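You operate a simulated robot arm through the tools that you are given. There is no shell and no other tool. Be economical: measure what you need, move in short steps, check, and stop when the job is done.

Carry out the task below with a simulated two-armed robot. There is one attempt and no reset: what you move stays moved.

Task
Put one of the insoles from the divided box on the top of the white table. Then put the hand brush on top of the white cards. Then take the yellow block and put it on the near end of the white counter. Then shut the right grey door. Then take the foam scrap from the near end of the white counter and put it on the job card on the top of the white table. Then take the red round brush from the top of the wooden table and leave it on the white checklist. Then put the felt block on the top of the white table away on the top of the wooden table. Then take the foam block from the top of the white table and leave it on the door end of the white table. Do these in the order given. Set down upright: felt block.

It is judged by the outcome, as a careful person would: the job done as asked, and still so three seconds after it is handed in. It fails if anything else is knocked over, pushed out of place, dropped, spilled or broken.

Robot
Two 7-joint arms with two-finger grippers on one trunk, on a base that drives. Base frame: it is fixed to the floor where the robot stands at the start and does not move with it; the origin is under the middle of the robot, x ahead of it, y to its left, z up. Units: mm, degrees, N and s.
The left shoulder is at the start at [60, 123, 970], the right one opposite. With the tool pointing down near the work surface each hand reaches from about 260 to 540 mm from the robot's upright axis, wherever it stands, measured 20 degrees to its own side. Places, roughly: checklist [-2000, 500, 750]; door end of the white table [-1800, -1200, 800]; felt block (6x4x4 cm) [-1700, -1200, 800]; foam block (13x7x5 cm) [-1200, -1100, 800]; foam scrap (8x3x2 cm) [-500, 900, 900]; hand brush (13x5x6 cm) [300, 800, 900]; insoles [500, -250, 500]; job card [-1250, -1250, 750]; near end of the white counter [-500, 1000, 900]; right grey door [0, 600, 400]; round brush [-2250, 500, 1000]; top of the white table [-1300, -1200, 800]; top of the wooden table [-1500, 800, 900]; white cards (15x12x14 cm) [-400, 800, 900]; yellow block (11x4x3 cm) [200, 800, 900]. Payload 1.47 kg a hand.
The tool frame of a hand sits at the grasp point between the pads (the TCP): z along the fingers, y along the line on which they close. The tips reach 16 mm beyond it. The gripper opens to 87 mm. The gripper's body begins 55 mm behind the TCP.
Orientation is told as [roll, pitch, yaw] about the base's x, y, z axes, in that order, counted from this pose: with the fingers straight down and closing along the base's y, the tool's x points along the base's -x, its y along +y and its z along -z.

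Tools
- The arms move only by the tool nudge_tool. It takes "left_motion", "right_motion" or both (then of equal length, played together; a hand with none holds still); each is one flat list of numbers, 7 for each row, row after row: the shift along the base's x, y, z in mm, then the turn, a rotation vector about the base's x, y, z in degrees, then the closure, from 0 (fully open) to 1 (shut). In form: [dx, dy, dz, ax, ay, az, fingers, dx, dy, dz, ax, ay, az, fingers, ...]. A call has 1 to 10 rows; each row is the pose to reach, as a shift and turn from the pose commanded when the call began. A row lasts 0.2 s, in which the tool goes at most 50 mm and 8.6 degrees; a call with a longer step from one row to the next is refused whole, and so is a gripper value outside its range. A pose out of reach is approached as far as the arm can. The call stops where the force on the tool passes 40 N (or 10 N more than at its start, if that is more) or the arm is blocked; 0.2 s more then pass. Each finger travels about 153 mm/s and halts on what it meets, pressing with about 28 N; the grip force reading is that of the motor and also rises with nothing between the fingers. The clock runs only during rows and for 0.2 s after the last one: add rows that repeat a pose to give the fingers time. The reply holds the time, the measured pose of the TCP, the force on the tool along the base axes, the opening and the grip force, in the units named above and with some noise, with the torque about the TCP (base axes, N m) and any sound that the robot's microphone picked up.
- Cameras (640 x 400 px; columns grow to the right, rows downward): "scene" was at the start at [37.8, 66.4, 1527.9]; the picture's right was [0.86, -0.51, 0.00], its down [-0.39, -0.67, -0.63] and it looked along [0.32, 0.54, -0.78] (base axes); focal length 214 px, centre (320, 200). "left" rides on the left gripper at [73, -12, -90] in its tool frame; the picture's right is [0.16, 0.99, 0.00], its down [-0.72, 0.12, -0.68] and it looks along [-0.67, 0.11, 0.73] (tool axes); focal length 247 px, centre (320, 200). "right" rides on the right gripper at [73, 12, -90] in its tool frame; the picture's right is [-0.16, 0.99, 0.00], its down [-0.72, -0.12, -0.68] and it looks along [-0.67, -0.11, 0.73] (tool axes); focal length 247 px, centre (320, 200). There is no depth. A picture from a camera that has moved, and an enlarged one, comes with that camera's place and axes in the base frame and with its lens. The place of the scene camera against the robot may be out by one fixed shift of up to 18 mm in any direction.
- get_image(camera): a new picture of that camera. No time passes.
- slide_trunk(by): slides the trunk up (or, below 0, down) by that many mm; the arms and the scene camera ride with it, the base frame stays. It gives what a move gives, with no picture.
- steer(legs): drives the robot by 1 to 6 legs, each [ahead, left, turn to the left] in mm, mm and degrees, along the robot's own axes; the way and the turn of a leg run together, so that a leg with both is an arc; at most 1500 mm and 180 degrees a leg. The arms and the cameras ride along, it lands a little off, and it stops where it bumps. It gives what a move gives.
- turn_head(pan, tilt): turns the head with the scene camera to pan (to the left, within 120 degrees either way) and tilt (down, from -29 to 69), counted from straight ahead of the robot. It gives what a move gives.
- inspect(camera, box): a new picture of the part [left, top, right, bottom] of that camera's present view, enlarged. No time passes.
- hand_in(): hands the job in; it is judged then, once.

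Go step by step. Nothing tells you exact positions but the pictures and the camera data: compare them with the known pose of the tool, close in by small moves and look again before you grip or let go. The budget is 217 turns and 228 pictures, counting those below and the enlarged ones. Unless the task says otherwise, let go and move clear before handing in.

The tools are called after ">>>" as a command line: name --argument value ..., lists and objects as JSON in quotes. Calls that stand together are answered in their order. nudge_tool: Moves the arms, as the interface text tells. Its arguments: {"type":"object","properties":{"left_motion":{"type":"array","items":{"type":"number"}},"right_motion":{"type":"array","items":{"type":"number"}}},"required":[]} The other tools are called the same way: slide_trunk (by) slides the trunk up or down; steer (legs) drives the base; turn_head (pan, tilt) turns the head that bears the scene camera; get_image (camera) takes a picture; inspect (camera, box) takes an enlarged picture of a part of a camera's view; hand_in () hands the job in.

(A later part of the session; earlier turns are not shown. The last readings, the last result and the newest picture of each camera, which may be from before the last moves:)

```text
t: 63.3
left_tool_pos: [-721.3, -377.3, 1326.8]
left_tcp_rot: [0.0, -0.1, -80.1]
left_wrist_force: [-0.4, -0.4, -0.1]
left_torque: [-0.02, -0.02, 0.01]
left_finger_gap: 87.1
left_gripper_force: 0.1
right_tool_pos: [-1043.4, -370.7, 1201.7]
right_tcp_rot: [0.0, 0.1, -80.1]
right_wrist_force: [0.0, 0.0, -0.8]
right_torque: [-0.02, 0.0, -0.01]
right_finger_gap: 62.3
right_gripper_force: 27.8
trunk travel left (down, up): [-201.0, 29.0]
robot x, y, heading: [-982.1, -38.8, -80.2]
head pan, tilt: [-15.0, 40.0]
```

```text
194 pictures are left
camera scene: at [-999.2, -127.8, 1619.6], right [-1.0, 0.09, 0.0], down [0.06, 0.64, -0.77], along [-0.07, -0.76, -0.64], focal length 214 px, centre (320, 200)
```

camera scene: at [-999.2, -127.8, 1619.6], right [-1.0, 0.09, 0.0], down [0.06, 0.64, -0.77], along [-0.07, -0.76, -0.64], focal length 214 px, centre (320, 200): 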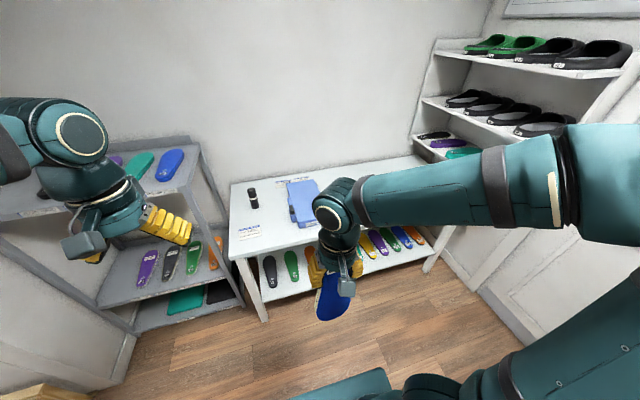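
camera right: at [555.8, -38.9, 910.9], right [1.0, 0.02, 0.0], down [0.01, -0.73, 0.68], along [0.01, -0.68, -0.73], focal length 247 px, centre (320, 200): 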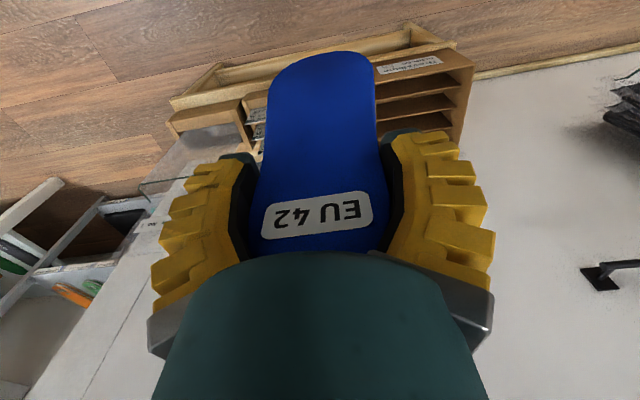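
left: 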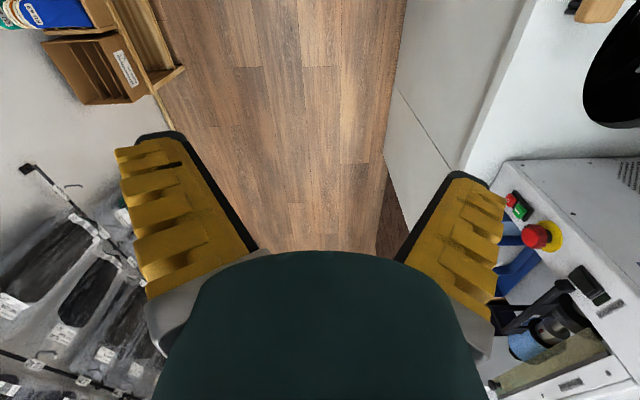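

The white table is ahead-right, near edge about 730 mm away. Moving closer to see the tabletop.

>>> steer --legs '[[300, -100, 0]]'

>>> turn_head --pan -5 --tilt 45

>>> get_image --camera "scene"

>>> turn_head --pan -35 --tilt 69

>>> get_image --camera "scene"

```text
t: 65.4
left_tool_pos: [-770.8, -683.3, 1327.0]
left_tcp_rot: [0.0, 0.0, -80.5]
left_wrist_force: [0.3, -0.4, -0.1]
left_torque: [0.01, 0.03, -0.02]
left_finger_gap: 86.8
left_gripper_force: 0.2
right_tool_pos: [-1092.0, -675.0, 1203.0]
right_tcp_rot: [-0.1, 0.1, -80.6]
right_wrist_force: [0.3, 0.4, -0.3]
right_torque: [0.03, -0.01, -0.01]
right_finger_gap: 62.2
right_gripper_force: 27.6
trunk travel left (down, up): [-201.0, 29.0]
robot x, y, heading: [-1033.0, -337.3, -80.6]
head pan, tilt: [-15.0, 40.0]
```

```text
t: 66.1
left_tool_pos: [-771.6, -681.7, 1326.5]
left_tcp_rot: [0.0, 0.1, -80.5]
left_wrist_force: [-0.6, -0.7, -0.7]
left_torque: [-0.03, 0.02, -0.02]
left_finger_gap: 87.2
left_gripper_force: 0.0
right_tool_pos: [-1092.4, -675.7, 1202.1]
right_tcp_rot: [0.0, 0.1, -80.5]
right_wrist_force: [-0.3, 0.8, -0.5]
right_torque: [0.05, -0.02, 0.01]
right_finger_gap: 62.5
right_gripper_force: 28.0
trunk travel left (down, up): [-201.0, 29.0]
robot x, y, heading: [-1031.9, -339.5, -80.2]
head pan, tilt: [-5.0, 45.0]
```

```text
193 pictures are left
camera scene: at [-1033.3, -428.7, 1612.4], right [-1.0, -0.08, 0.0], down [-0.06, 0.7, -0.71], along [0.06, -0.71, -0.71], focal length 214 px, centre (320, 200)
```

scene: 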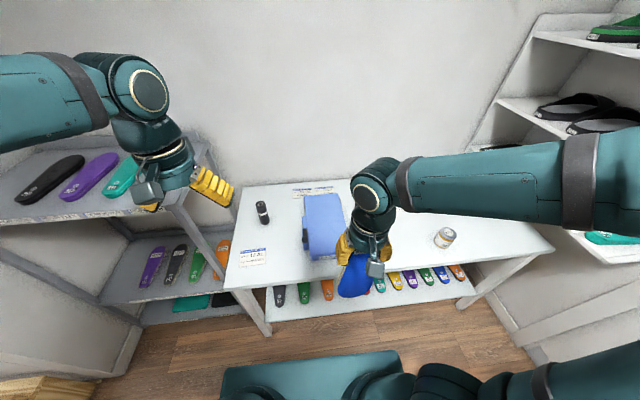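

```text
t: 67.0
left_tool_pos: [-770.6, -681.3, 1325.6]
left_tcp_rot: [0.0, 0.0, -80.5]
left_wrist_force: [-0.2, 0.3, 0.2]
left_torque: [-0.02, -0.02, 0.0]
left_finger_gap: 86.8
left_gripper_force: 0.0
right_tool_pos: [-1092.5, -676.2, 1203.8]
right_tcp_rot: [0.0, 0.1, -80.6]
right_wrist_force: [0.2, -0.3, -1.1]
right_torque: [0.01, -0.01, 0.01]
right_finger_gap: 62.2
right_gripper_force: 28.2
trunk travel left (down, up): [-201.0, 29.0]
robot x, y, heading: [-1033.3, -337.3, -80.5]
head pan, tilt: [-35.0, 68.8]
```

```text
192 pictures are left
camera scene: at [-1063.7, -398.4, 1583.5], right [-0.9, 0.43, 0.0], down [0.4, 0.84, -0.36], along [-0.16, -0.33, -0.93], focal length 214 px, centre (320, 200)
```

scene: 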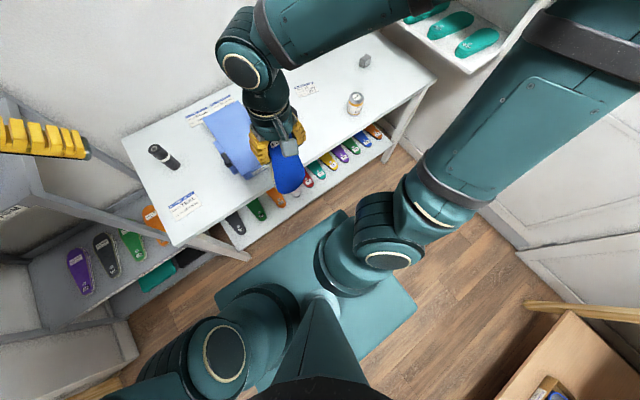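

There's a free strip on the table between the order card and the blue case, good for the insole. Shifting left to line the hand up with it.

>>> steer --legs '[[0, 200, 0.6]]'

>>> turn_head --pan -10 --tilt 55

>>> get_image --camera "scene"

```text
t: 69.5
left_tool_pos: [-568.0, -645.7, 1327.7]
left_tcp_rot: [0.0, 0.0, -79.8]
left_wrist_force: [-0.3, -0.8, 0.4]
left_torque: [0.0, 0.04, 0.0]
left_finger_gap: 87.0
left_gripper_force: 0.0
right_tool_pos: [-889.1, -642.7, 1202.7]
right_tcp_rot: [0.0, 0.0, -79.9]
right_wrist_force: [0.1, 0.1, -0.7]
right_torque: [-0.03, 0.03, 0.03]
right_finger_gap: 61.9
right_gripper_force: 27.8
trunk travel left (down, up): [-201.0, 29.0]
robot x, y, heading: [-829.3, -304.6, -80.0]
head pan, tilt: [-35.0, 68.8]
```

```text
t: 70.3
left_tool_pos: [-567.5, -644.3, 1327.6]
left_tcp_rot: [0.1, 0.1, -79.8]
left_wrist_force: [-0.6, 0.3, -0.1]
left_torque: [0.01, -0.01, 0.0]
left_finger_gap: 86.8
left_gripper_force: 0.0
right_tool_pos: [-889.1, -641.9, 1202.9]
right_tcp_rot: [0.0, 0.1, -79.9]
right_wrist_force: [0.4, 0.9, -0.7]
right_torque: [-0.03, 0.01, -0.02]
right_finger_gap: 62.2
right_gripper_force: 28.1
trunk travel left (down, up): [-201.0, 29.0]
robot x, y, heading: [-832.3, -304.7, -80.0]
head pan, tilt: [-10.0, 55.0]
```

```text
191 pictures are left
camera scene: at [-839.5, -385.4, 1598.9], right [-1.0, 0.0, 0.0], down [0.0, 0.82, -0.57], along [0.0, -0.57, -0.82], focal length 214 px, centre (320, 200)
```

scene: 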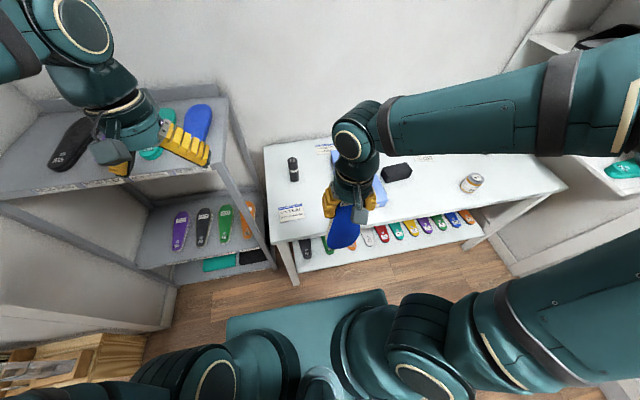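

Hand is lined up. Tilting the insole forward while lowering, in the air.

>>> nudge_tool --right_motion '[1, -5, -22, -8.2, -1.45, 0, 0.7, 2, -10, -44, -16.4, -2.9, 0, 0.7, 3, -15, -66, -24.6, -4.35, 0, 0.7, 3, -20, -88, -32.8, -5.8, 0, 0.7, 4, -25, -110, -41, -7.25, 0, 0.7, 5, -30, -132, -49.2, -8.7, 0, 0.7, 6, -35, -154, -57.4, -10.15, 0, 0.7, 7, -40, -176, -65.6, -11.6, 0, 0.7, 8, -45, -200, -72, -12.7, 0, 0.7, 8, -45, -200, -72, -12.7, 0, 0.7]'

>>> get_image --camera "scene"

>>> get_image --camera "right"

```text
t: 72.5
left_tool_pos: [-567.4, -645.0, 1326.7]
left_tcp_rot: [0.1, -0.1, -79.9]
left_wrist_force: [0.5, 0.5, 0.7]
left_torque: [0.03, -0.02, 0.0]
left_finger_gap: 86.8
left_gripper_force: 0.0
right_tool_pos: [-844.1, -731.5, 955.4]
right_tcp_rot: [-0.1, -73.1, -79.9]
right_wrist_force: [-0.5, -0.2, -1.4]
right_torque: [0.09, 0.02, 0.01]
right_finger_gap: 61.4
right_gripper_force: 27.9
right hand out of reach, approached as far as the arm can: row 2, 3, 4, 5, 6, 7, 8, 9, 10
trunk travel left (down, up): [-201.0, 29.0]
robot x, y, heading: [-829.4, -303.3, -80.0]
head pan, tilt: [-10.0, 55.0]
```

```text
190 pictures are left
camera scene: at [-838.7, -385.2, 1599.0], right [-1.0, 0.0, 0.0], down [0.0, 0.82, -0.57], along [0.0, -0.57, -0.82], focal length 214 px, centre (320, 200)
```

scene: 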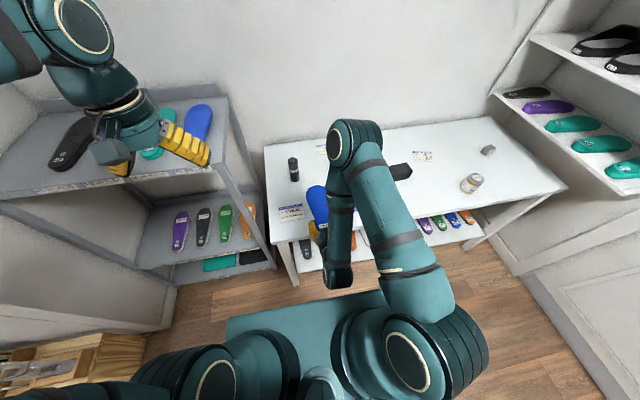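

```text
189 pictures are left
camera right: at [-851.0, -623.2, 913.5], right [0.98, 0.13, 0.15], down [-0.19, 0.41, 0.89], along [0.05, -0.9, 0.43], focal length 247 px, centre (320, 200)
```

right: 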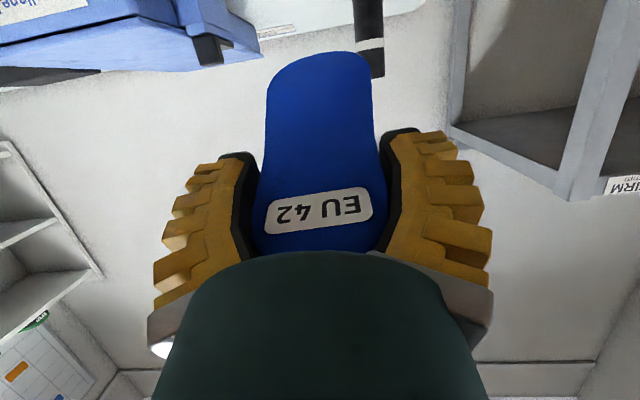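

The insole is near horizontal now. Checking its place relative to card, bottle and case before driving the last bit.

>>> inspect --camera "scene" --box '[250, 120, 410, 290]'

```text
2.35 times, centred on (330, 205) of scene
camera zoom: at [-838.7, -385.2, 1599.0], right [-1.0, 0.0, 0.0], down [0.0, 0.82, -0.57], along [0.0, -0.57, -0.82], focal length 505 px, centre (296, 188)
```

zoom: 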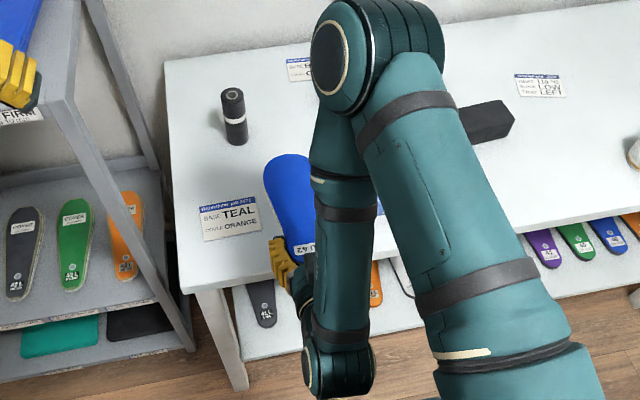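

Aligned; driving forward and slightly right so the insole lies fully above the strip.

>>> steer --legs '[[105, -28, 0]]'

>>> get_image --camera "scene"

>>> get_image --camera "right"

```text
t: 73.7
left_tool_pos: [-576.6, -750.7, 1326.8]
left_tcp_rot: [0.0, 0.0, -79.9]
left_wrist_force: [0.3, 0.1, 0.0]
left_torque: [0.04, 0.02, -0.01]
left_finger_gap: 87.0
left_gripper_force: 0.0
right_tool_pos: [-852.9, -837.9, 956.2]
right_tcp_rot: [-0.2, -73.0, -79.6]
right_wrist_force: [0.1, -0.5, -0.5]
right_torque: [0.03, 0.01, -0.01]
right_finger_gap: 61.2
right_gripper_force: 27.9
trunk travel left (down, up): [-201.0, 29.0]
robot x, y, heading: [-841.8, -409.7, -80.0]
head pan, tilt: [-10.0, 55.0]
```

```text
187 pictures are left
camera scene: at [-848.7, -492.1, 1598.9], right [-1.0, 0.0, 0.0], down [0.0, 0.82, -0.57], along [0.0, -0.57, -0.82], focal length 214 px, centre (320, 200)
```

scene: 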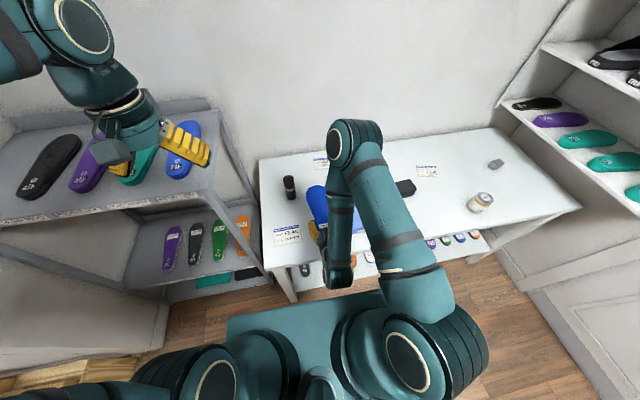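

```text
186 pictures are left
camera right: at [-860.7, -729.7, 913.4], right [0.98, 0.13, 0.15], down [-0.19, 0.41, 0.89], along [0.05, -0.9, 0.43], focal length 247 px, centre (320, 200)
```

right: 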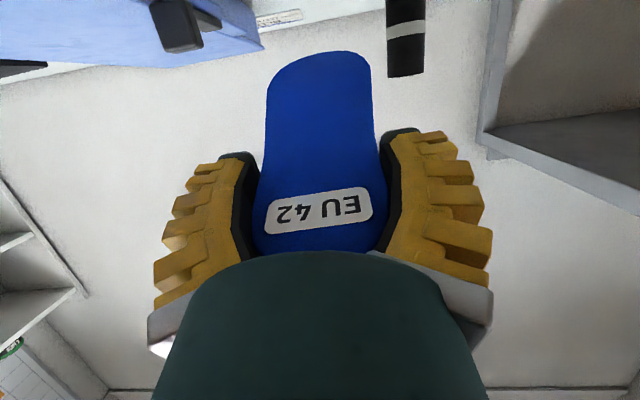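

Insole is over the free strip, TCP about 85 mm in from the edge. Lowering gradually, watching force.

>>> nudge_tool --right_motion '[0, 0, -20, 0, 0, 0, 0.7, 0, 0, -40, 0, 0, 0, 0.7, 0, 0, -55, 0, 0, 0, 0.7]'

>>> nudge_tool --right_motion '[0, 0, -4, 0, 0, 0, 0.7, 0, 0, -8, 0, 0, 0, 0.7, 0, 0, -12, 0, 0, 0, 0.7, 0, 0, -16, 0, 0, 0, 0.7]'

>>> get_image --camera "right"

>>> inspect --camera "scene" --box '[250, 140, 410, 300]'

```text
t: 74.5
left_tool_pos: [-577.4, -750.6, 1326.6]
left_tcp_rot: [0.0, 0.0, -79.9]
left_wrist_force: [-0.3, -0.2, 0.4]
left_torque: [-0.04, 0.0, -0.03]
left_finger_gap: 86.9
left_gripper_force: 0.0
right_tool_pos: [-840.5, -834.2, 904.8]
right_tcp_rot: [-1.2, -73.1, -79.1]
right_wrist_force: [-1.0, -1.1, -1.4]
right_torque: [0.06, 0.01, -0.01]
right_finger_gap: 61.2
right_gripper_force: 27.8
right hand out of reach, approached as far as the arm can: row 1, 2, 3
trunk travel left (down, up): [-201.0, 29.0]
robot x, y, heading: [-838.9, -413.9, -80.0]
head pan, tilt: [-10.0, 55.0]
```

```text
t: 75.5
left_tool_pos: [-575.6, -750.9, 1326.4]
left_tcp_rot: [0.0, 0.0, -79.9]
left_wrist_force: [0.1, 0.0, -0.5]
left_torque: [-0.02, -0.01, 0.0]
left_finger_gap: 87.3
left_gripper_force: 0.1
right_tool_pos: [-836.2, -833.6, 889.0]
right_tcp_rot: [-1.3, -73.0, -78.9]
right_wrist_force: [0.7, -0.5, 0.0]
right_torque: [0.09, 0.01, -0.01]
right_finger_gap: 61.3
right_gripper_force: 28.6
right hand out of reach, approached as far as the arm can: row 4
trunk travel left (down, up): [-201.0, 29.0]
robot x, y, heading: [-843.4, -409.4, -79.9]
head pan, tilt: [-10.0, 55.0]
```

```text
185 pictures are left
camera right: at [-844.0, -724.9, 847.6], right [0.98, 0.12, 0.14], down [-0.18, 0.41, 0.89], along [0.05, -0.9, 0.43], focal length 247 px, centre (320, 200)
```

right: 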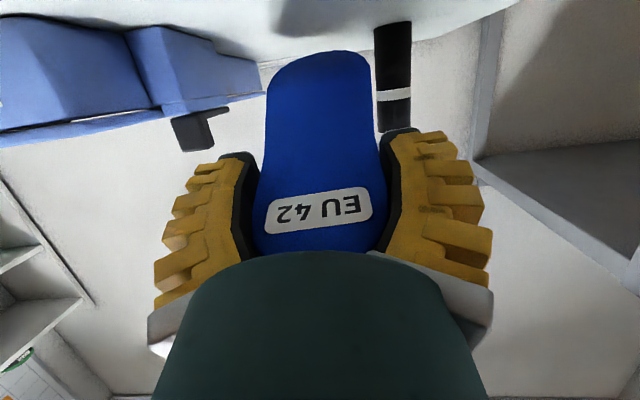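

```text
2.50 times, centred on (330, 220) of scene
camera zoom: at [-848.6, -491.2, 1598.9], right [-1.0, 0.0, 0.0], down [0.0, 0.82, -0.57], along [0.0, -0.57, -0.82], focal length 536 px, centre (295, 150)
```

zoom: 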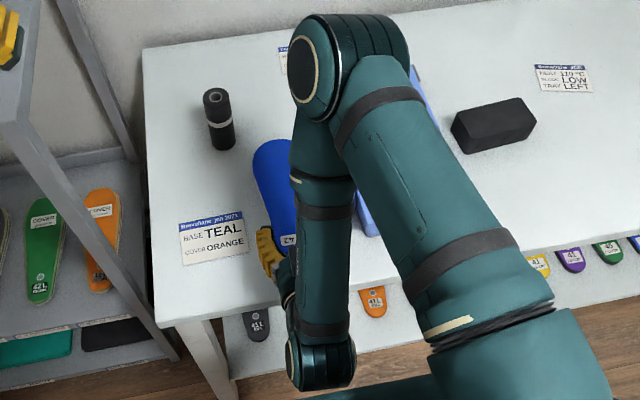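

No contact yet, tip ~15 mm above the table. Lowering a few more millimetres.

>>> nudge_tool --right_motion '[-6, 0, -4, 0, 0, 0, 0.7, -12, 0, -8, 0, 0, 0, 0.7, -15, 0, -12, 0, 0, 0, 0.7, -15, 0, -16, 0, 0, 0, 0.7]'

>>> get_image --camera "right"

```text
t: 76.5
left_tool_pos: [-576.5, -750.4, 1326.9]
left_tcp_rot: [0.0, 0.0, -80.0]
left_wrist_force: [0.5, 0.0, 0.3]
left_torque: [-0.04, 0.01, 0.01]
left_finger_gap: 87.4
left_gripper_force: 0.2
right_tool_pos: [-835.2, -829.8, 883.9]
right_tcp_rot: [-1.3, -72.9, -79.1]
right_wrist_force: [0.2, -0.2, -0.4]
right_torque: [0.1, 0.0, 0.01]
right_finger_gap: 61.0
right_gripper_force: 27.8
right hand out of reach, approached as far as the arm can: row 1, 2, 3, 4
trunk travel left (down, up): [-201.0, 29.0]
robot x, y, heading: [-844.1, -409.7, -80.1]
head pan, tilt: [-10.0, 55.0]
```

```text
183 pictures are left
camera right: at [-842.4, -721.2, 840.9], right [0.98, 0.12, 0.14], down [-0.18, 0.41, 0.89], along [0.05, -0.9, 0.43], focal length 247 px, centre (320, 200)
```

right: 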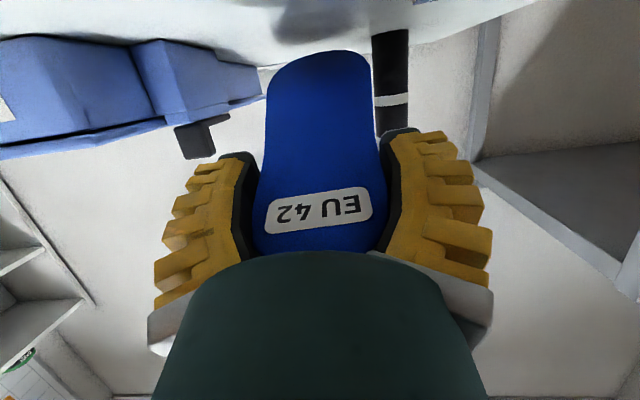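

The arm is at its limit here; I'll lower with the trunk in small steps instead.

>>> slide_trunk --by -10

>>> slide_trunk --by -8

>>> inspect --camera "right" --box '[200, 0, 440, 150]'

```text
t: 77.1
left_tool_pos: [-576.6, -751.7, 1316.2]
left_tcp_rot: [0.1, 0.0, -79.8]
left_wrist_force: [-0.1, -0.5, -0.8]
left_torque: [0.02, -0.02, -0.03]
left_finger_gap: 87.2
left_gripper_force: 0.1
right_tool_pos: [-835.2, -829.2, 873.9]
right_tcp_rot: [-1.2, -72.9, -79.1]
right_wrist_force: [-0.4, 2.1, 2.1]
right_torque: [-0.31, -0.1, -0.01]
right_finger_gap: 61.2
right_gripper_force: 28.3
trunk travel left (down, up): [-191.0, 39.0]
robot x, y, heading: [-841.2, -414.6, -79.9]
head pan, tilt: [-10.0, 55.0]
```

```text
t: 77.7
left_tool_pos: [-577.5, -750.7, 1309.3]
left_tcp_rot: [0.0, -0.1, -79.8]
left_wrist_force: [0.2, 0.1, 0.0]
left_torque: [0.01, 0.03, -0.02]
left_finger_gap: 86.9
left_gripper_force: 0.1
right_tool_pos: [-834.8, -829.4, 864.9]
right_tcp_rot: [-1.2, -72.8, -79.1]
right_wrist_force: [-0.1, 1.8, 1.3]
right_torque: [-0.28, -0.1, 0.07]
right_finger_gap: 61.1
right_gripper_force: 27.6
trunk travel left (down, up): [-183.0, 47.0]
robot x, y, heading: [-839.9, -409.5, -79.9]
head pan, tilt: [-10.0, 55.0]
```

```text
2.67 times, centred on (320, 75) of right
camera zoom: at [-842.4, -720.8, 822.8], right [0.98, 0.12, 0.14], down [-0.18, 0.41, 0.89], along [0.05, -0.9, 0.43], focal length 659 px, centre (320, 533)
```

zoom: 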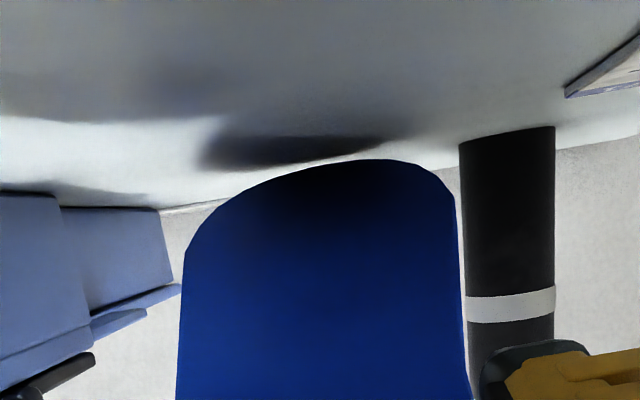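

The tip has touched the table. Opening the fingers so the heel settles.

>>> nudge_tool --right_motion '[0, 0, 0, 0, 0, 0, 0.25, 0, 0, 0, 0, 0, 0, 0.0, 0, 0, 0, 0, 0, 0, 0.0, 0, 0, 0, 0, 0, 0, 0.0]'

>>> get_image --camera "right"

>>> inspect --camera "scene" --box '[250, 140, 410, 300]'

```text
t: 78.7
left_tool_pos: [-576.1, -750.8, 1308.5]
left_tcp_rot: [-0.1, 0.0, -79.9]
left_wrist_force: [-0.7, -0.5, -0.3]
left_torque: [0.0, 0.01, -0.01]
left_finger_gap: 86.9
left_gripper_force: 0.1
right_tool_pos: [-834.1, -829.8, 864.5]
right_tcp_rot: [-1.2, -72.9, -79.2]
right_wrist_force: [0.2, -0.2, 0.9]
right_torque: [-0.01, 0.01, -0.05]
right_finger_gap: 86.8
right_gripper_force: 0.0
trunk travel left (down, up): [-183.0, 47.0]
robot x, y, heading: [-838.6, -409.1, -80.0]
head pan, tilt: [-10.0, 55.0]
```

```text
181 pictures are left
camera right: at [-842.4, -721.1, 822.9], right [0.98, 0.12, 0.14], down [-0.18, 0.41, 0.89], along [0.05, -0.9, 0.43], focal length 247 px, centre (320, 200)
```

right: 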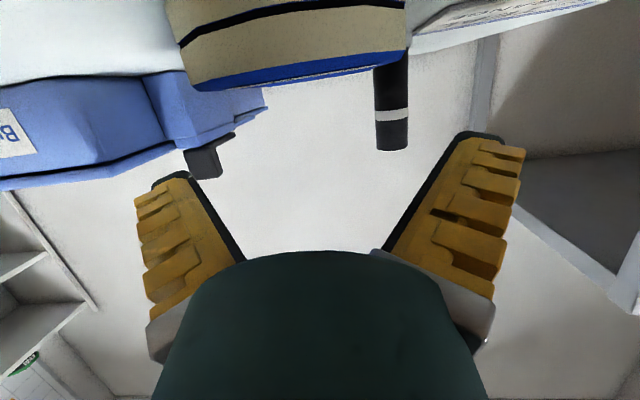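

```text
2.50 times, centred on (330, 220) of scene
camera zoom: at [-848.6, -491.0, 1580.9], right [-1.0, 0.0, 0.0], down [0.0, 0.82, -0.57], along [0.0, -0.57, -0.82], focal length 536 px, centre (295, 150)
```

zoom: 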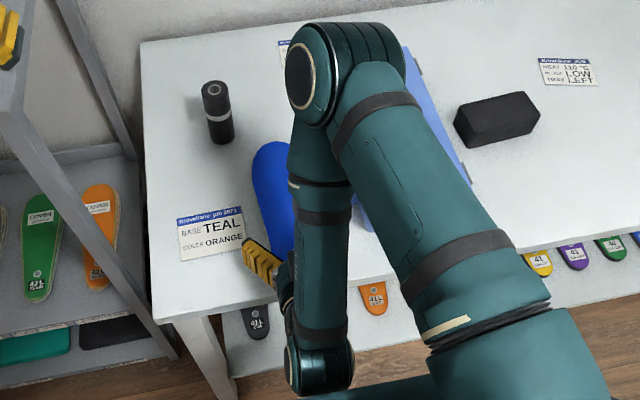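

The insole lies flat on the table. Raising clear, backing off, and straightening the hand.

>>> slide_trunk --by 46

>>> steer --legs '[[-380, 0, 0]]'

>>> nudge_tool --right_motion '[-1, 5, 22, 8.2, 1.45, 0, 0, -2, 10, 44, 16.4, 2.9, 0, 0, -3, 15, 66, 24.6, 4.35, 0, 0, -3, 20, 88, 32.8, 5.8, 0, 0, -4, 25, 110, 41, 7.25, 0, 0, -5, 30, 132, 49.2, 8.7, 0, 0, -6, 35, 154, 57.4, 10.15, 0, 0, -7, 40, 176, 65.6, 11.6, 0, 0, -8, 45, 200, 72, 12.7, 0, 0, -8, 45, 200, 72, 12.7, 0, 0]'

>>> get_image --camera "scene"

```text
t: 79.6
left_tool_pos: [-575.0, -751.4, 1354.7]
left_tcp_rot: [0.0, 0.1, -79.9]
left_wrist_force: [0.0, 0.2, -0.7]
left_torque: [-0.01, 0.03, 0.0]
left_finger_gap: 87.0
left_gripper_force: 0.0
right_tool_pos: [-834.7, -829.5, 911.1]
right_tcp_rot: [-1.2, -72.9, -79.1]
right_wrist_force: [0.0, 0.1, 0.2]
right_torque: [0.01, -0.05, -0.01]
right_finger_gap: 87.0
right_gripper_force: 0.1
trunk travel left (down, up): [-229.0, 1.0]
robot x, y, heading: [-842.9, -409.7, -79.8]
head pan, tilt: [-10.0, 55.0]
```

```text
t: 82.0
left_tool_pos: [-641.8, -376.1, 1355.0]
left_tcp_rot: [0.1, -0.1, -79.7]
left_wrist_force: [-0.1, 0.1, 1.4]
left_torque: [-0.03, -0.01, -0.06]
left_finger_gap: 87.1
left_gripper_force: 0.1
right_tool_pos: [-901.3, -456.3, 912.2]
right_tcp_rot: [-1.2, -73.0, -79.0]
right_wrist_force: [0.1, 0.5, 1.0]
right_torque: [0.0, -0.01, -0.02]
right_finger_gap: 87.0
right_gripper_force: 0.1
trunk travel left (down, up): [-229.0, 1.0]
robot x, y, heading: [-912.5, -36.7, -79.7]
head pan, tilt: [-10.0, 55.0]
```

```text
t: 84.2
left_tool_pos: [-643.1, -375.6, 1354.3]
left_tcp_rot: [0.0, -0.1, -79.7]
left_wrist_force: [-1.1, 0.1, 0.0]
left_torque: [-0.02, 0.01, 0.01]
left_finger_gap: 86.8
left_gripper_force: 0.1
right_tool_pos: [-907.8, -410.7, 1111.6]
right_tcp_rot: [-0.1, 0.1, -79.8]
right_wrist_force: [-1.1, -0.9, 0.7]
right_torque: [0.04, -0.01, -0.01]
right_finger_gap: 87.0
right_gripper_force: 0.2
right hand out of reach, approached as far as the arm can: row 3, 4, 5
trunk travel left (down, up): [-229.0, 1.0]
robot x, y, heading: [-908.7, -32.1, -79.6]
head pan, tilt: [-10.0, 55.0]
```

```text
179 pictures are left
camera scene: at [-915.4, -118.0, 1626.9], right [-1.0, -0.01, 0.0], down [0.0, 0.82, -0.57], along [0.0, -0.57, -0.82], focal length 214 px, centre (320, 200)
```

scene: 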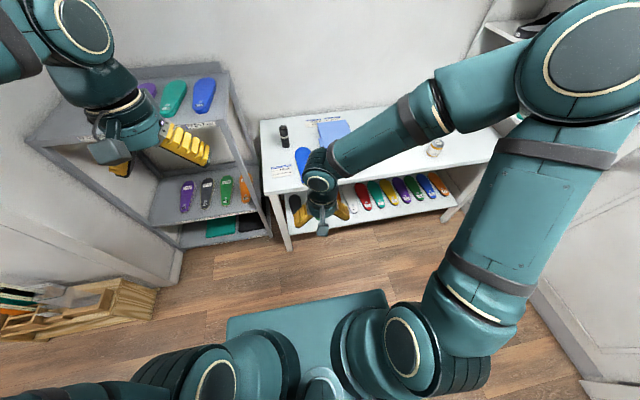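

Now the hand brush. I turn around to face the counter and drive along past the open door to its right side.

>>> steer --legs '[[0, 0, 179.7]]'

>>> steer --legs '[[0, -750, 0], [0, -700, 0]]'

>>> turn_head --pan 20 --tilt 45

>>> get_image --camera "scene"

```text
t: 92.0
left_tool_pos: [-1182.9, 293.1, 1355.4]
left_tcp_rot: [-0.1, 0.1, 102.4]
left_wrist_force: [0.1, 0.1, -0.4]
left_torque: [0.0, 0.01, 0.01]
left_finger_gap: 86.8
left_gripper_force: 0.0
right_tool_pos: [-919.4, 338.7, 1110.5]
right_tcp_rot: [-0.2, 0.1, 102.5]
right_wrist_force: [0.5, 0.2, -0.6]
right_torque: [0.01, 0.03, 0.01]
right_finger_gap: 86.8
right_gripper_force: 0.1
trunk travel left (down, up): [-229.0, 1.0]
robot x, y, heading: [-907.6, -39.5, 102.3]
head pan, tilt: [-10.0, 55.0]
```

```text
t: 101.3
left_tool_pos: [-272.4, 486.5, 1354.9]
left_tcp_rot: [0.1, -0.2, 102.6]
left_wrist_force: [0.3, 0.8, 0.8]
left_torque: [0.01, 0.05, 0.01]
left_finger_gap: 87.2
left_gripper_force: 0.0
right_tool_pos: [-9.9, 532.8, 1111.0]
right_tcp_rot: [0.0, 0.1, 102.5]
right_wrist_force: [0.9, 0.5, 0.6]
right_torque: [-0.02, 0.01, -0.01]
right_finger_gap: 86.7
right_gripper_force: 0.0
trunk travel left (down, up): [-229.0, 1.0]
robot x, y, heading: [2.4, 160.6, 102.5]
head pan, tilt: [-10.0, 55.0]
stopped in leg 2: the robot was blocked; the commanded pose is now the measured one
```

```text
t: 102.3
left_tool_pos: [-276.0, 488.0, 1355.7]
left_tcp_rot: [0.1, 0.0, 102.5]
left_wrist_force: [0.0, -0.3, -0.1]
left_torque: [0.0, 0.01, -0.02]
left_finger_gap: 86.8
left_gripper_force: 0.0
right_tool_pos: [-11.3, 532.5, 1110.6]
right_tcp_rot: [-0.2, 0.0, 102.4]
right_wrist_force: [-0.2, -0.5, -0.1]
right_torque: [0.02, -0.01, 0.0]
right_finger_gap: 87.1
right_gripper_force: 0.0
trunk travel left (down, up): [-229.0, 1.0]
robot x, y, heading: [1.2, 156.8, 102.5]
head pan, tilt: [20.0, 45.0]
```

```text
178 pictures are left
camera scene: at [-55.0, 236.9, 1640.4], right [0.84, 0.54, 0.0], down [0.38, -0.6, -0.71], along [-0.38, 0.6, -0.71], focal length 214 px, centre (320, 200)
```

scene: 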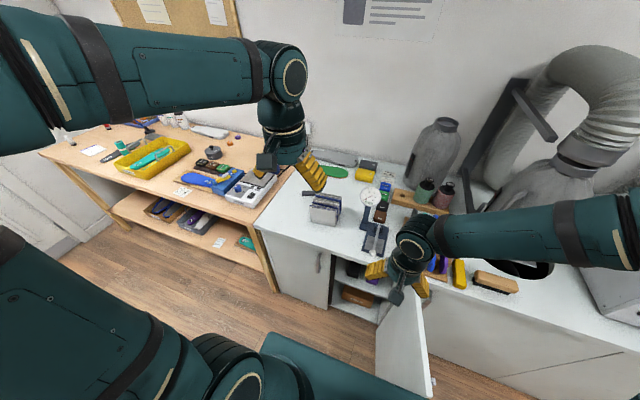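

The base got blocked, probably at the open door or the arm near the extractor. Looking right and down.

>>> turn_head --pan -45 --tilt 45

>>> get_image --camera "scene"

>>> turn_head --pan -10 --tilt 69

>>> get_image --camera "scene"

```text
t: 103.6
left_tool_pos: [-276.7, 487.8, 1354.5]
left_tcp_rot: [-0.1, -0.1, 102.4]
left_wrist_force: [-0.5, 0.5, -0.8]
left_torque: [0.0, 0.01, -0.01]
left_finger_gap: 87.2
left_gripper_force: 0.0
right_tool_pos: [-12.4, 532.2, 1110.9]
right_tcp_rot: [-0.2, 0.2, 102.4]
right_wrist_force: [0.6, -0.1, 0.4]
right_torque: [0.02, -0.01, -0.01]
right_finger_gap: 87.1
right_gripper_force: 0.0
trunk travel left (down, up): [-229.0, 1.0]
robot x, y, heading: [2.3, 159.9, 102.7]
head pan, tilt: [-45.0, 45.0]
```

```text
177 pictures are left
camera scene: at [32.2, 237.1, 1640.4], right [0.84, -0.54, 0.0], down [-0.38, -0.6, -0.71], along [0.38, 0.6, -0.71], focal length 214 px, centre (320, 200)
```

scene: 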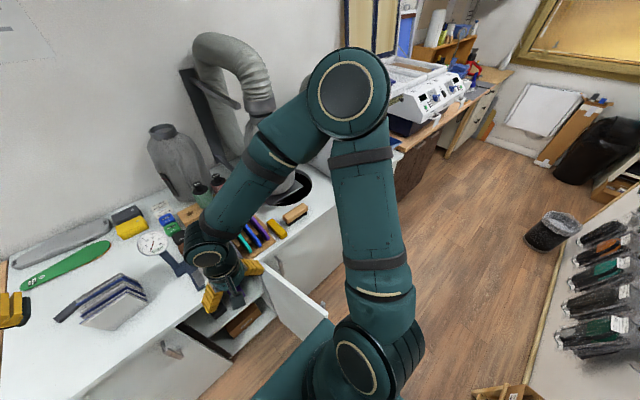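

```text
t: 104.6
left_tool_pos: [-276.5, 487.4, 1355.8]
left_tcp_rot: [0.0, 0.0, 102.5]
left_wrist_force: [-0.5, 0.1, 0.1]
left_torque: [-0.03, 0.02, -0.03]
left_finger_gap: 86.9
left_gripper_force: 0.0
right_tool_pos: [-10.9, 532.6, 1109.9]
right_tcp_rot: [-0.1, 0.1, 102.5]
right_wrist_force: [-0.3, -0.6, -1.3]
right_torque: [-0.01, 0.01, 0.0]
right_finger_gap: 86.8
right_gripper_force: 0.0
trunk travel left (down, up): [-229.0, 1.0]
robot x, y, heading: [-1.1, 158.4, 102.7]
head pan, tilt: [-10.0, 68.8]
```

```text
176 pictures are left
camera scene: at [-13.8, 224.4, 1611.5], right [1.0, 0.04, 0.0], down [0.04, -0.93, -0.36], along [-0.02, 0.36, -0.93], focal length 214 px, centre (320, 200)
```

scene: 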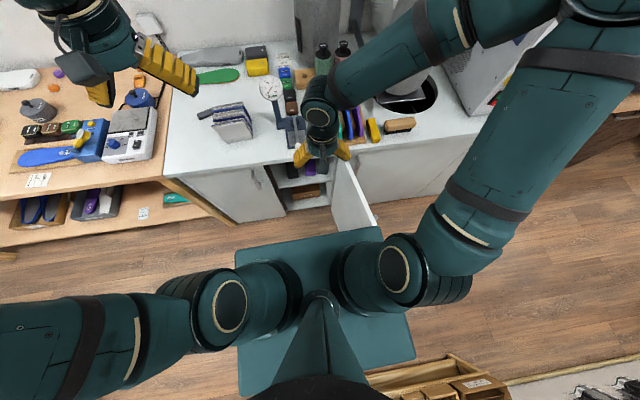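

The base has pushed the open door further open. I'll step left a little, then nudge the door to half-closed with the right hand so I can pass; first a look at it.

>>> steer --legs '[[0, 120, -2.5]]'

>>> turn_head --pan -30 --tilt 60

>>> get_image --camera "scene"

>>> get_image --camera "right"

```text
t: 106.3
left_tool_pos: [-380.0, 475.3, 1354.2]
left_tcp_rot: [0.0, 0.0, 100.1]
left_wrist_force: [0.1, -0.3, -0.3]
left_torque: [-0.01, -0.06, -0.02]
left_finger_gap: 87.1
left_gripper_force: 0.1
right_tool_pos: [-114.5, 509.6, 1111.7]
right_tcp_rot: [-0.2, 0.1, 100.0]
right_wrist_force: [-0.4, -0.2, 0.1]
right_torque: [0.01, -0.03, -0.02]
right_finger_gap: 87.0
right_gripper_force: 0.0
trunk travel left (down, up): [-229.0, 1.0]
robot x, y, heading: [-117.6, 135.3, 100.1]
head pan, tilt: [-10.0, 68.8]
```

```text
t: 107.2
left_tool_pos: [-377.9, 476.4, 1355.2]
left_tcp_rot: [0.0, -0.1, 100.1]
left_wrist_force: [0.9, 0.7, -0.5]
left_torque: [-0.04, 0.04, -0.01]
left_finger_gap: 86.9
left_gripper_force: 0.1
right_tool_pos: [-113.7, 509.8, 1110.4]
right_tcp_rot: [0.0, 0.1, 100.1]
right_wrist_force: [-0.1, 0.8, -0.9]
right_torque: [-0.02, 0.01, -0.03]
right_finger_gap: 86.9
right_gripper_force: 0.0
trunk travel left (down, up): [-229.0, 1.0]
robot x, y, heading: [-114.8, 134.8, 100.2]
head pan, tilt: [-30.0, 60.0]
```

```text
175 pictures are left
camera scene: at [-105.3, 207.9, 1620.9], right [0.94, -0.34, 0.0], down [-0.29, -0.81, -0.5], along [0.17, 0.47, -0.87], focal length 214 px, centre (320, 200)
```

scene: 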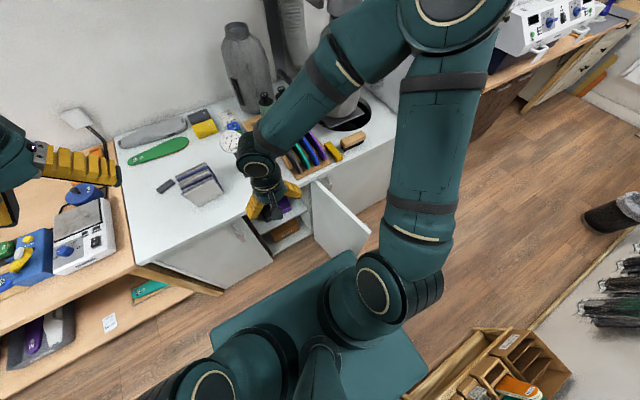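

```text
174 pictures are left
camera right: at [-112.5, 436.8, 1201.6], right [-1.0, -0.02, 0.0], down [-0.01, 0.73, 0.68], along [-0.01, 0.68, -0.73], focal length 247 px, centre (320, 200)
```

right: 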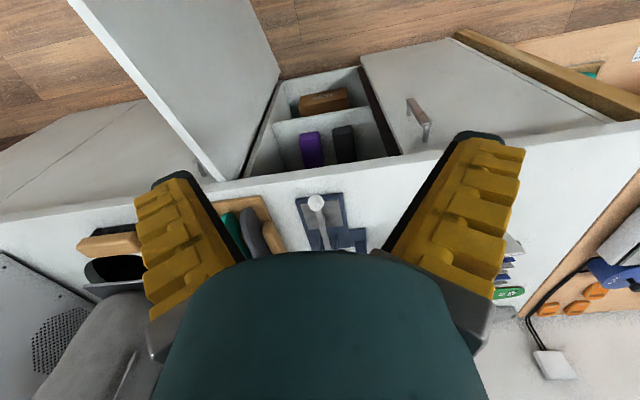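

Door top corner is near (178, 440, 834), opened ~103°. Backing up to give it swing room, then pushing it partway from its outer side.

>>> steer --legs '[[-90, 20, 0]]'

>>> nudge_tool --right_motion '[45, 14, -10, 0, 0, 0, 0.5, 90, 28, -20, 0, 0, 0, 1, 135, 42, -30, 0, 0, 0, 1, 180, 56, -40, 0, 0, 0, 1, 225, 68, -50, 0, 0, 0, 1, 270, 76, -60, 0, 0, 0, 1, 310, 84, -70, 0, 0, 0, 1, 345, 90, -80, 0, 0, 0, 1, 345, 90, -80, 0, 0, 0, 1]'

>>> get_image --camera "scene"

>>> get_image --camera "right"

```text
t: 108.3
left_tool_pos: [-383.6, 385.4, 1354.5]
left_tcp_rot: [0.0, 0.0, 100.1]
left_wrist_force: [0.4, 0.4, 0.5]
left_torque: [-0.01, -0.01, -0.02]
left_finger_gap: 87.1
left_gripper_force: 0.1
right_tool_pos: [-116.4, 417.8, 1111.9]
right_tcp_rot: [-0.2, 0.1, 100.2]
right_wrist_force: [0.1, 0.6, -0.5]
right_torque: [-0.01, 0.02, 0.04]
right_finger_gap: 87.0
right_gripper_force: 0.1
trunk travel left (down, up): [-229.0, 1.0]
robot x, y, heading: [-120.2, 41.2, 100.2]
head pan, tilt: [-30.0, 60.0]
```

```text
t: 110.3
left_tool_pos: [-383.1, 385.4, 1354.9]
left_tcp_rot: [-0.1, 0.0, 100.2]
left_wrist_force: [-1.1, 0.5, 0.7]
left_torque: [0.03, -0.01, 0.03]
left_finger_gap: 87.0
left_gripper_force: 0.0
right_tool_pos: [225.6, 508.3, 1031.8]
right_tcp_rot: [-0.2, 0.2, 100.1]
right_wrist_force: [0.1, -0.4, 0.2]
right_torque: [-0.01, 0.01, -0.02]
right_finger_gap: 0.1
right_gripper_force: 28.3
trunk travel left (down, up): [-229.0, 1.0]
robot x, y, heading: [-118.1, 43.4, 100.2]
head pan, tilt: [-30.0, 60.0]
```

```text
173 pictures are left
camera scene: at [-110.4, 117.1, 1620.9], right [0.94, -0.34, 0.0], down [-0.29, -0.81, -0.5], along [0.17, 0.47, -0.87], focal length 214 px, centre (320, 200)
```

scene: 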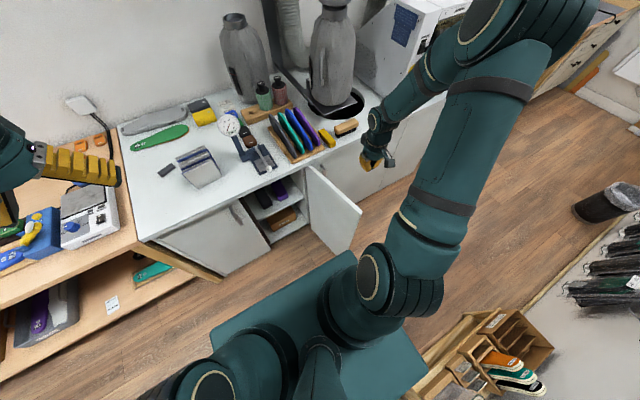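

```text
172 pictures are left
camera right: at [225.7, 435.7, 1122.0], right [-1.0, -0.02, 0.0], down [-0.01, 0.73, 0.68], along [-0.01, 0.68, -0.73], focal length 247 px, centre (320, 200)
```

right: 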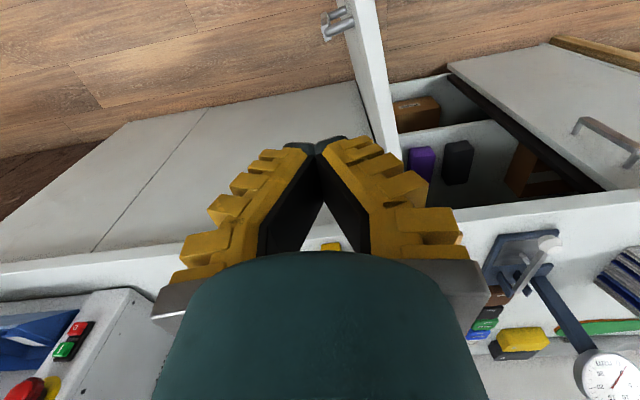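

The hand is on the outer side of the door. Lowering beside it, then sweeping toward -x.

>>> nudge_tool --right_motion '[30, 12, -20, 0, 0, 0, 1, 30, 12, -65, 0, 0, 0, 1, 30, 12, -110, 0, 0, 0, 1, 30, 12, -155, 0, 0, 0, 1, 30, 12, -200, 0, 0, 0, 1, 30, 12, -217, 0, 0, 0, 1, 30, 12, -217, 0, 0, 0, 1]'

>>> get_image --camera "right"

>>> get_image --camera "scene"

```text
t: 111.9
left_tool_pos: [-384.2, 384.7, 1354.8]
left_tcp_rot: [0.0, 0.0, 100.1]
left_wrist_force: [-0.6, -0.2, -0.5]
left_torque: [0.0, 0.03, 0.02]
left_finger_gap: 86.8
left_gripper_force: 0.0
right_tool_pos: [257.3, 520.0, 813.2]
right_tcp_rot: [-0.2, 0.1, 100.1]
right_wrist_force: [-0.4, -0.2, -0.2]
right_torque: [0.0, -0.02, -0.01]
right_finger_gap: 0.0
right_gripper_force: 28.1
trunk travel left (down, up): [-229.0, 1.0]
robot x, y, heading: [-117.4, 44.9, 100.2]
head pan, tilt: [-30.0, 60.0]
```

```text
171 pictures are left
camera right: at [257.6, 447.9, 903.9], right [-1.0, -0.02, 0.0], down [-0.01, 0.73, 0.68], along [-0.01, 0.68, -0.73], focal length 247 px, centre (320, 200)
```

right: 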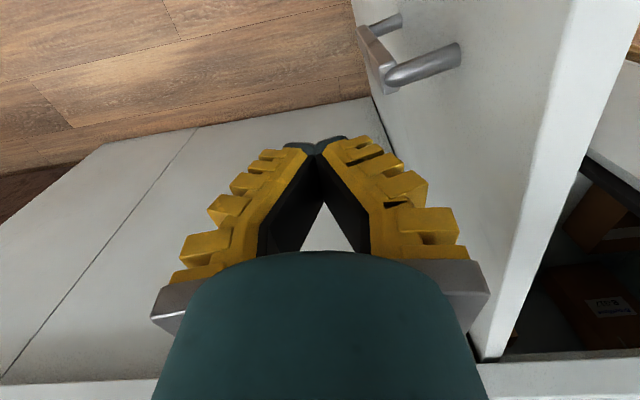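

```text
170 pictures are left
camera scene: at [-109.6, 117.4, 1620.9], right [0.94, -0.34, 0.0], down [-0.29, -0.81, -0.5], along [0.17, 0.47, -0.87], focal length 214 px, centre (320, 200)
```

scene: 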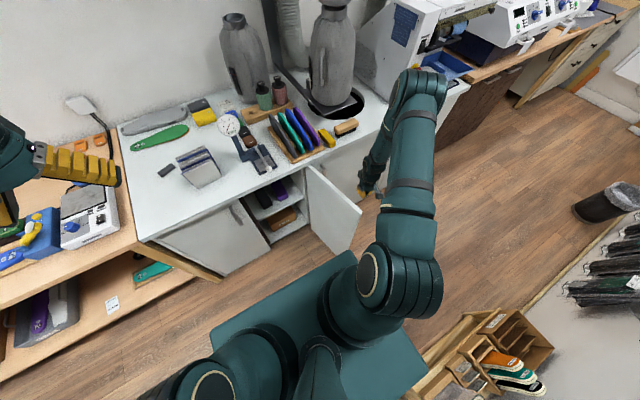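

Fingers sit against the free side of the door, clear of the handle. Sweeping it to about half-closed.

>>> nudge_tool --right_motion '[-40, -5, 0, 0, 0, 0, 1, -80, -10, 0, 0, 0, 0, 1, -115, -17, 0, 0, 0, 0, 1, -145, -23, 0, 0, 0, 0, 1, -175, -28, 0, 0, 0, 0, 1, -205, -28, 0, 0, 0, 0, 1, -235, -25, 0, 0, 0, 0, 1, -265, -20, 0, 0, 0, 0, 1, -290, -14, 0, 0, 0, 0, 1, -310, -10, 0, 0, 0, 0, 1]'

>>> get_image --camera "scene"

```text
t: 114.1
left_tool_pos: [-382.3, 386.1, 1354.8]
left_tcp_rot: [0.1, 0.0, 100.1]
left_wrist_force: [-0.3, 0.1, 0.0]
left_torque: [-0.03, -0.03, 0.02]
left_finger_gap: 87.0
left_gripper_force: 0.0
right_tool_pos: [-51.4, 512.6, 814.2]
right_tcp_rot: [-0.2, 0.1, 100.0]
right_wrist_force: [9.8, 15.9, 23.4]
right_torque: [-0.03, 0.86, -0.54]
right_finger_gap: 0.1
right_gripper_force: 26.3
trunk travel left (down, up): [-229.0, 1.0]
robot x, y, heading: [-121.8, 45.3, 100.2]
head pan, tilt: [-30.0, 60.0]
```

```text
169 pictures are left
camera scene: at [-109.3, 117.6, 1621.0], right [0.94, -0.34, 0.0], down [-0.29, -0.81, -0.5], along [0.17, 0.47, -0.87], focal length 214 px, centre (320, 200)
```

scene: 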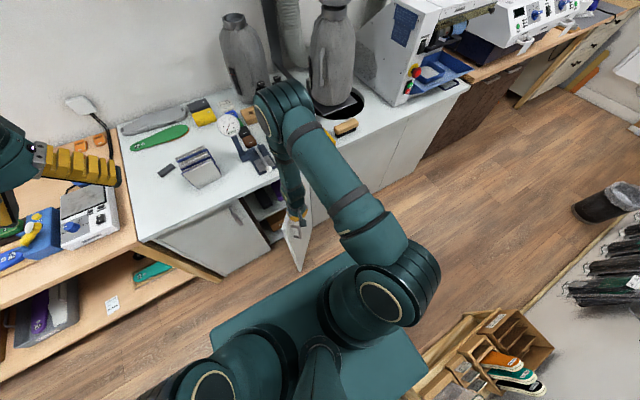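

The door is about half-closed. Backing off the contact and lifting the hand back up.

>>> nudge_tool --right_motion '[20, -15, 0, 0, 0, 0, 1, 40, -30, 10, 0, 0, 0, 1, 50, -45, 50, 0, 0, 0, 1, 50, -60, 100, 0, 0, 0, 1, 50, -75, 150, 0, 0, 0, 1, 40, -85, 200, 0, 0, 0, 1, 30, -90, 250, 0, 0, 0, 0.5, 20, -95, 295, 0, 0, 0, 0]'

>>> get_image --camera "scene"

```text
refused: row 4 steps farther than a row can; nothing moved
```

```text
168 pictures are left
camera scene: at [-109.3, 117.6, 1621.0], right [0.94, -0.34, 0.0], down [-0.29, -0.81, -0.5], along [0.17, 0.47, -0.87], focal length 214 px, centre (320, 200)
```

scene: 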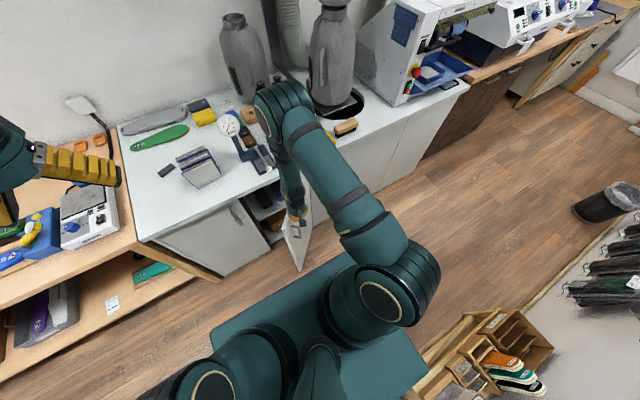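

One row was too long; repeating with smaller steps.

>>> nudge_tool --right_motion '[20, -15, 0, 0, 0, 0, 1, 40, -30, 10, 0, 0, 0, 1, 50, -45, 45, 0, 0, 0, 1, 50, -58, 90, 0, 0, 0, 1, 50, -70, 135, 0, 0, 0, 1, 40, -80, 180, 0, 0, 0, 1, 30, -85, 225, 0, 0, 0, 0.5, 20, -90, 270, 0, 0, 0, 0, 20, -90, 295, 0, 0, 0, 0]'

>>> get_image --camera "scene"

```text
t: 116.1
left_tool_pos: [-382.2, 385.5, 1355.0]
left_tcp_rot: [0.0, 0.0, 100.1]
left_wrist_force: [0.2, -0.1, 0.6]
left_torque: [0.03, -0.01, -0.01]
left_finger_gap: 86.6
left_gripper_force: 0.0
right_tool_pos: [-33.5, 422.1, 1107.7]
right_tcp_rot: [-0.1, 0.1, 100.1]
right_wrist_force: [0.0, 0.8, 0.2]
right_torque: [0.01, 0.02, 0.01]
right_finger_gap: 87.0
right_gripper_force: 0.0
trunk travel left (down, up): [-229.0, 1.0]
robot x, y, heading: [-118.3, 45.3, 100.3]
head pan, tilt: [-30.0, 60.0]
```

```text
167 pictures are left
camera scene: at [-108.8, 117.4, 1620.9], right [0.94, -0.34, 0.0], down [-0.29, -0.81, -0.5], along [0.17, 0.47, -0.87], focal length 214 px, centre (320, 200)
```

scene: 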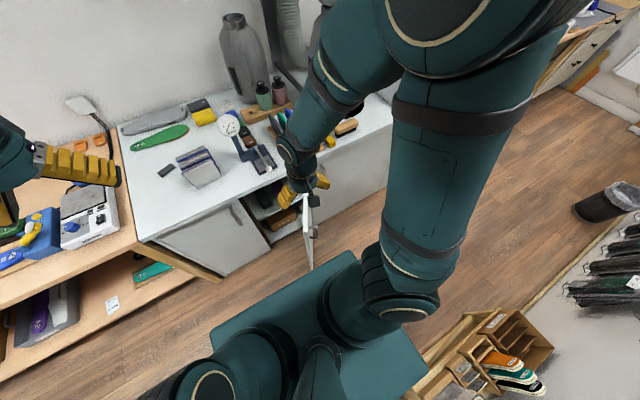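

Door is back to roughly its original half-open angle. Driving right between door and bench now.

>>> steer --legs '[[10, -350, -0.2], [0, -350, 0]]'

>>> turn_head --pan 30 --tilt 55

>>> get_image --camera "scene"

```text
t: 123.0
left_tool_pos: [305.8, 517.8, 1354.9]
left_tcp_rot: [0.0, 0.0, 100.6]
left_wrist_force: [1.0, 0.5, 0.4]
left_torque: [-0.02, 0.01, -0.02]
left_finger_gap: 87.2
left_gripper_force: 0.0
right_tool_pos: [653.8, 557.0, 1108.6]
right_tcp_rot: [0.0, 0.1, 100.6]
right_wrist_force: [0.6, 0.3, 0.1]
right_torque: [0.0, 0.03, 0.02]
right_finger_gap: 87.0
right_gripper_force: 0.0
trunk travel left (down, up): [-229.0, 1.0]
robot x, y, heading: [570.0, 179.1, 100.6]
head pan, tilt: [-30.0, 60.0]
```

```text
t: 124.3
left_tool_pos: [305.0, 518.6, 1354.1]
left_tcp_rot: [0.0, 0.0, 100.7]
left_wrist_force: [-1.0, -1.0, 0.2]
left_torque: [0.01, 0.02, -0.03]
left_finger_gap: 87.0
left_gripper_force: 0.0
right_tool_pos: [654.0, 558.2, 1107.7]
right_tcp_rot: [-0.2, 0.2, 100.5]
right_wrist_force: [0.0, -0.4, 1.2]
right_torque: [-0.02, -0.02, -0.04]
right_finger_gap: 87.0
right_gripper_force: 0.0
trunk travel left (down, up): [-229.0, 1.0]
robot x, y, heading: [572.7, 178.3, 100.4]
head pan, tilt: [30.0, 55.0]
```

```text
166 pictures are left
camera scene: at [512.2, 245.1, 1626.9], right [0.76, 0.65, 0.0], down [0.53, -0.62, -0.57], along [-0.37, 0.44, -0.82], focal length 214 px, centre (320, 200)
```

scene: 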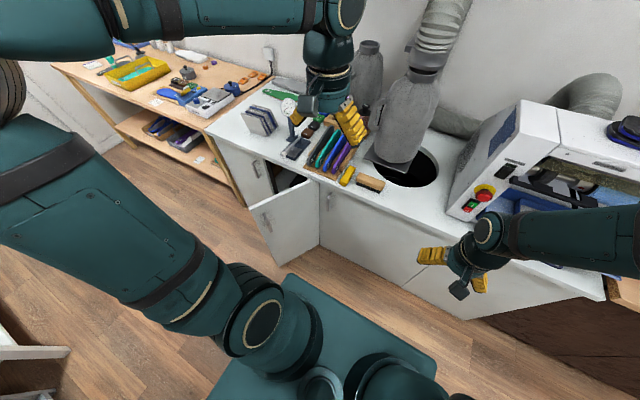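

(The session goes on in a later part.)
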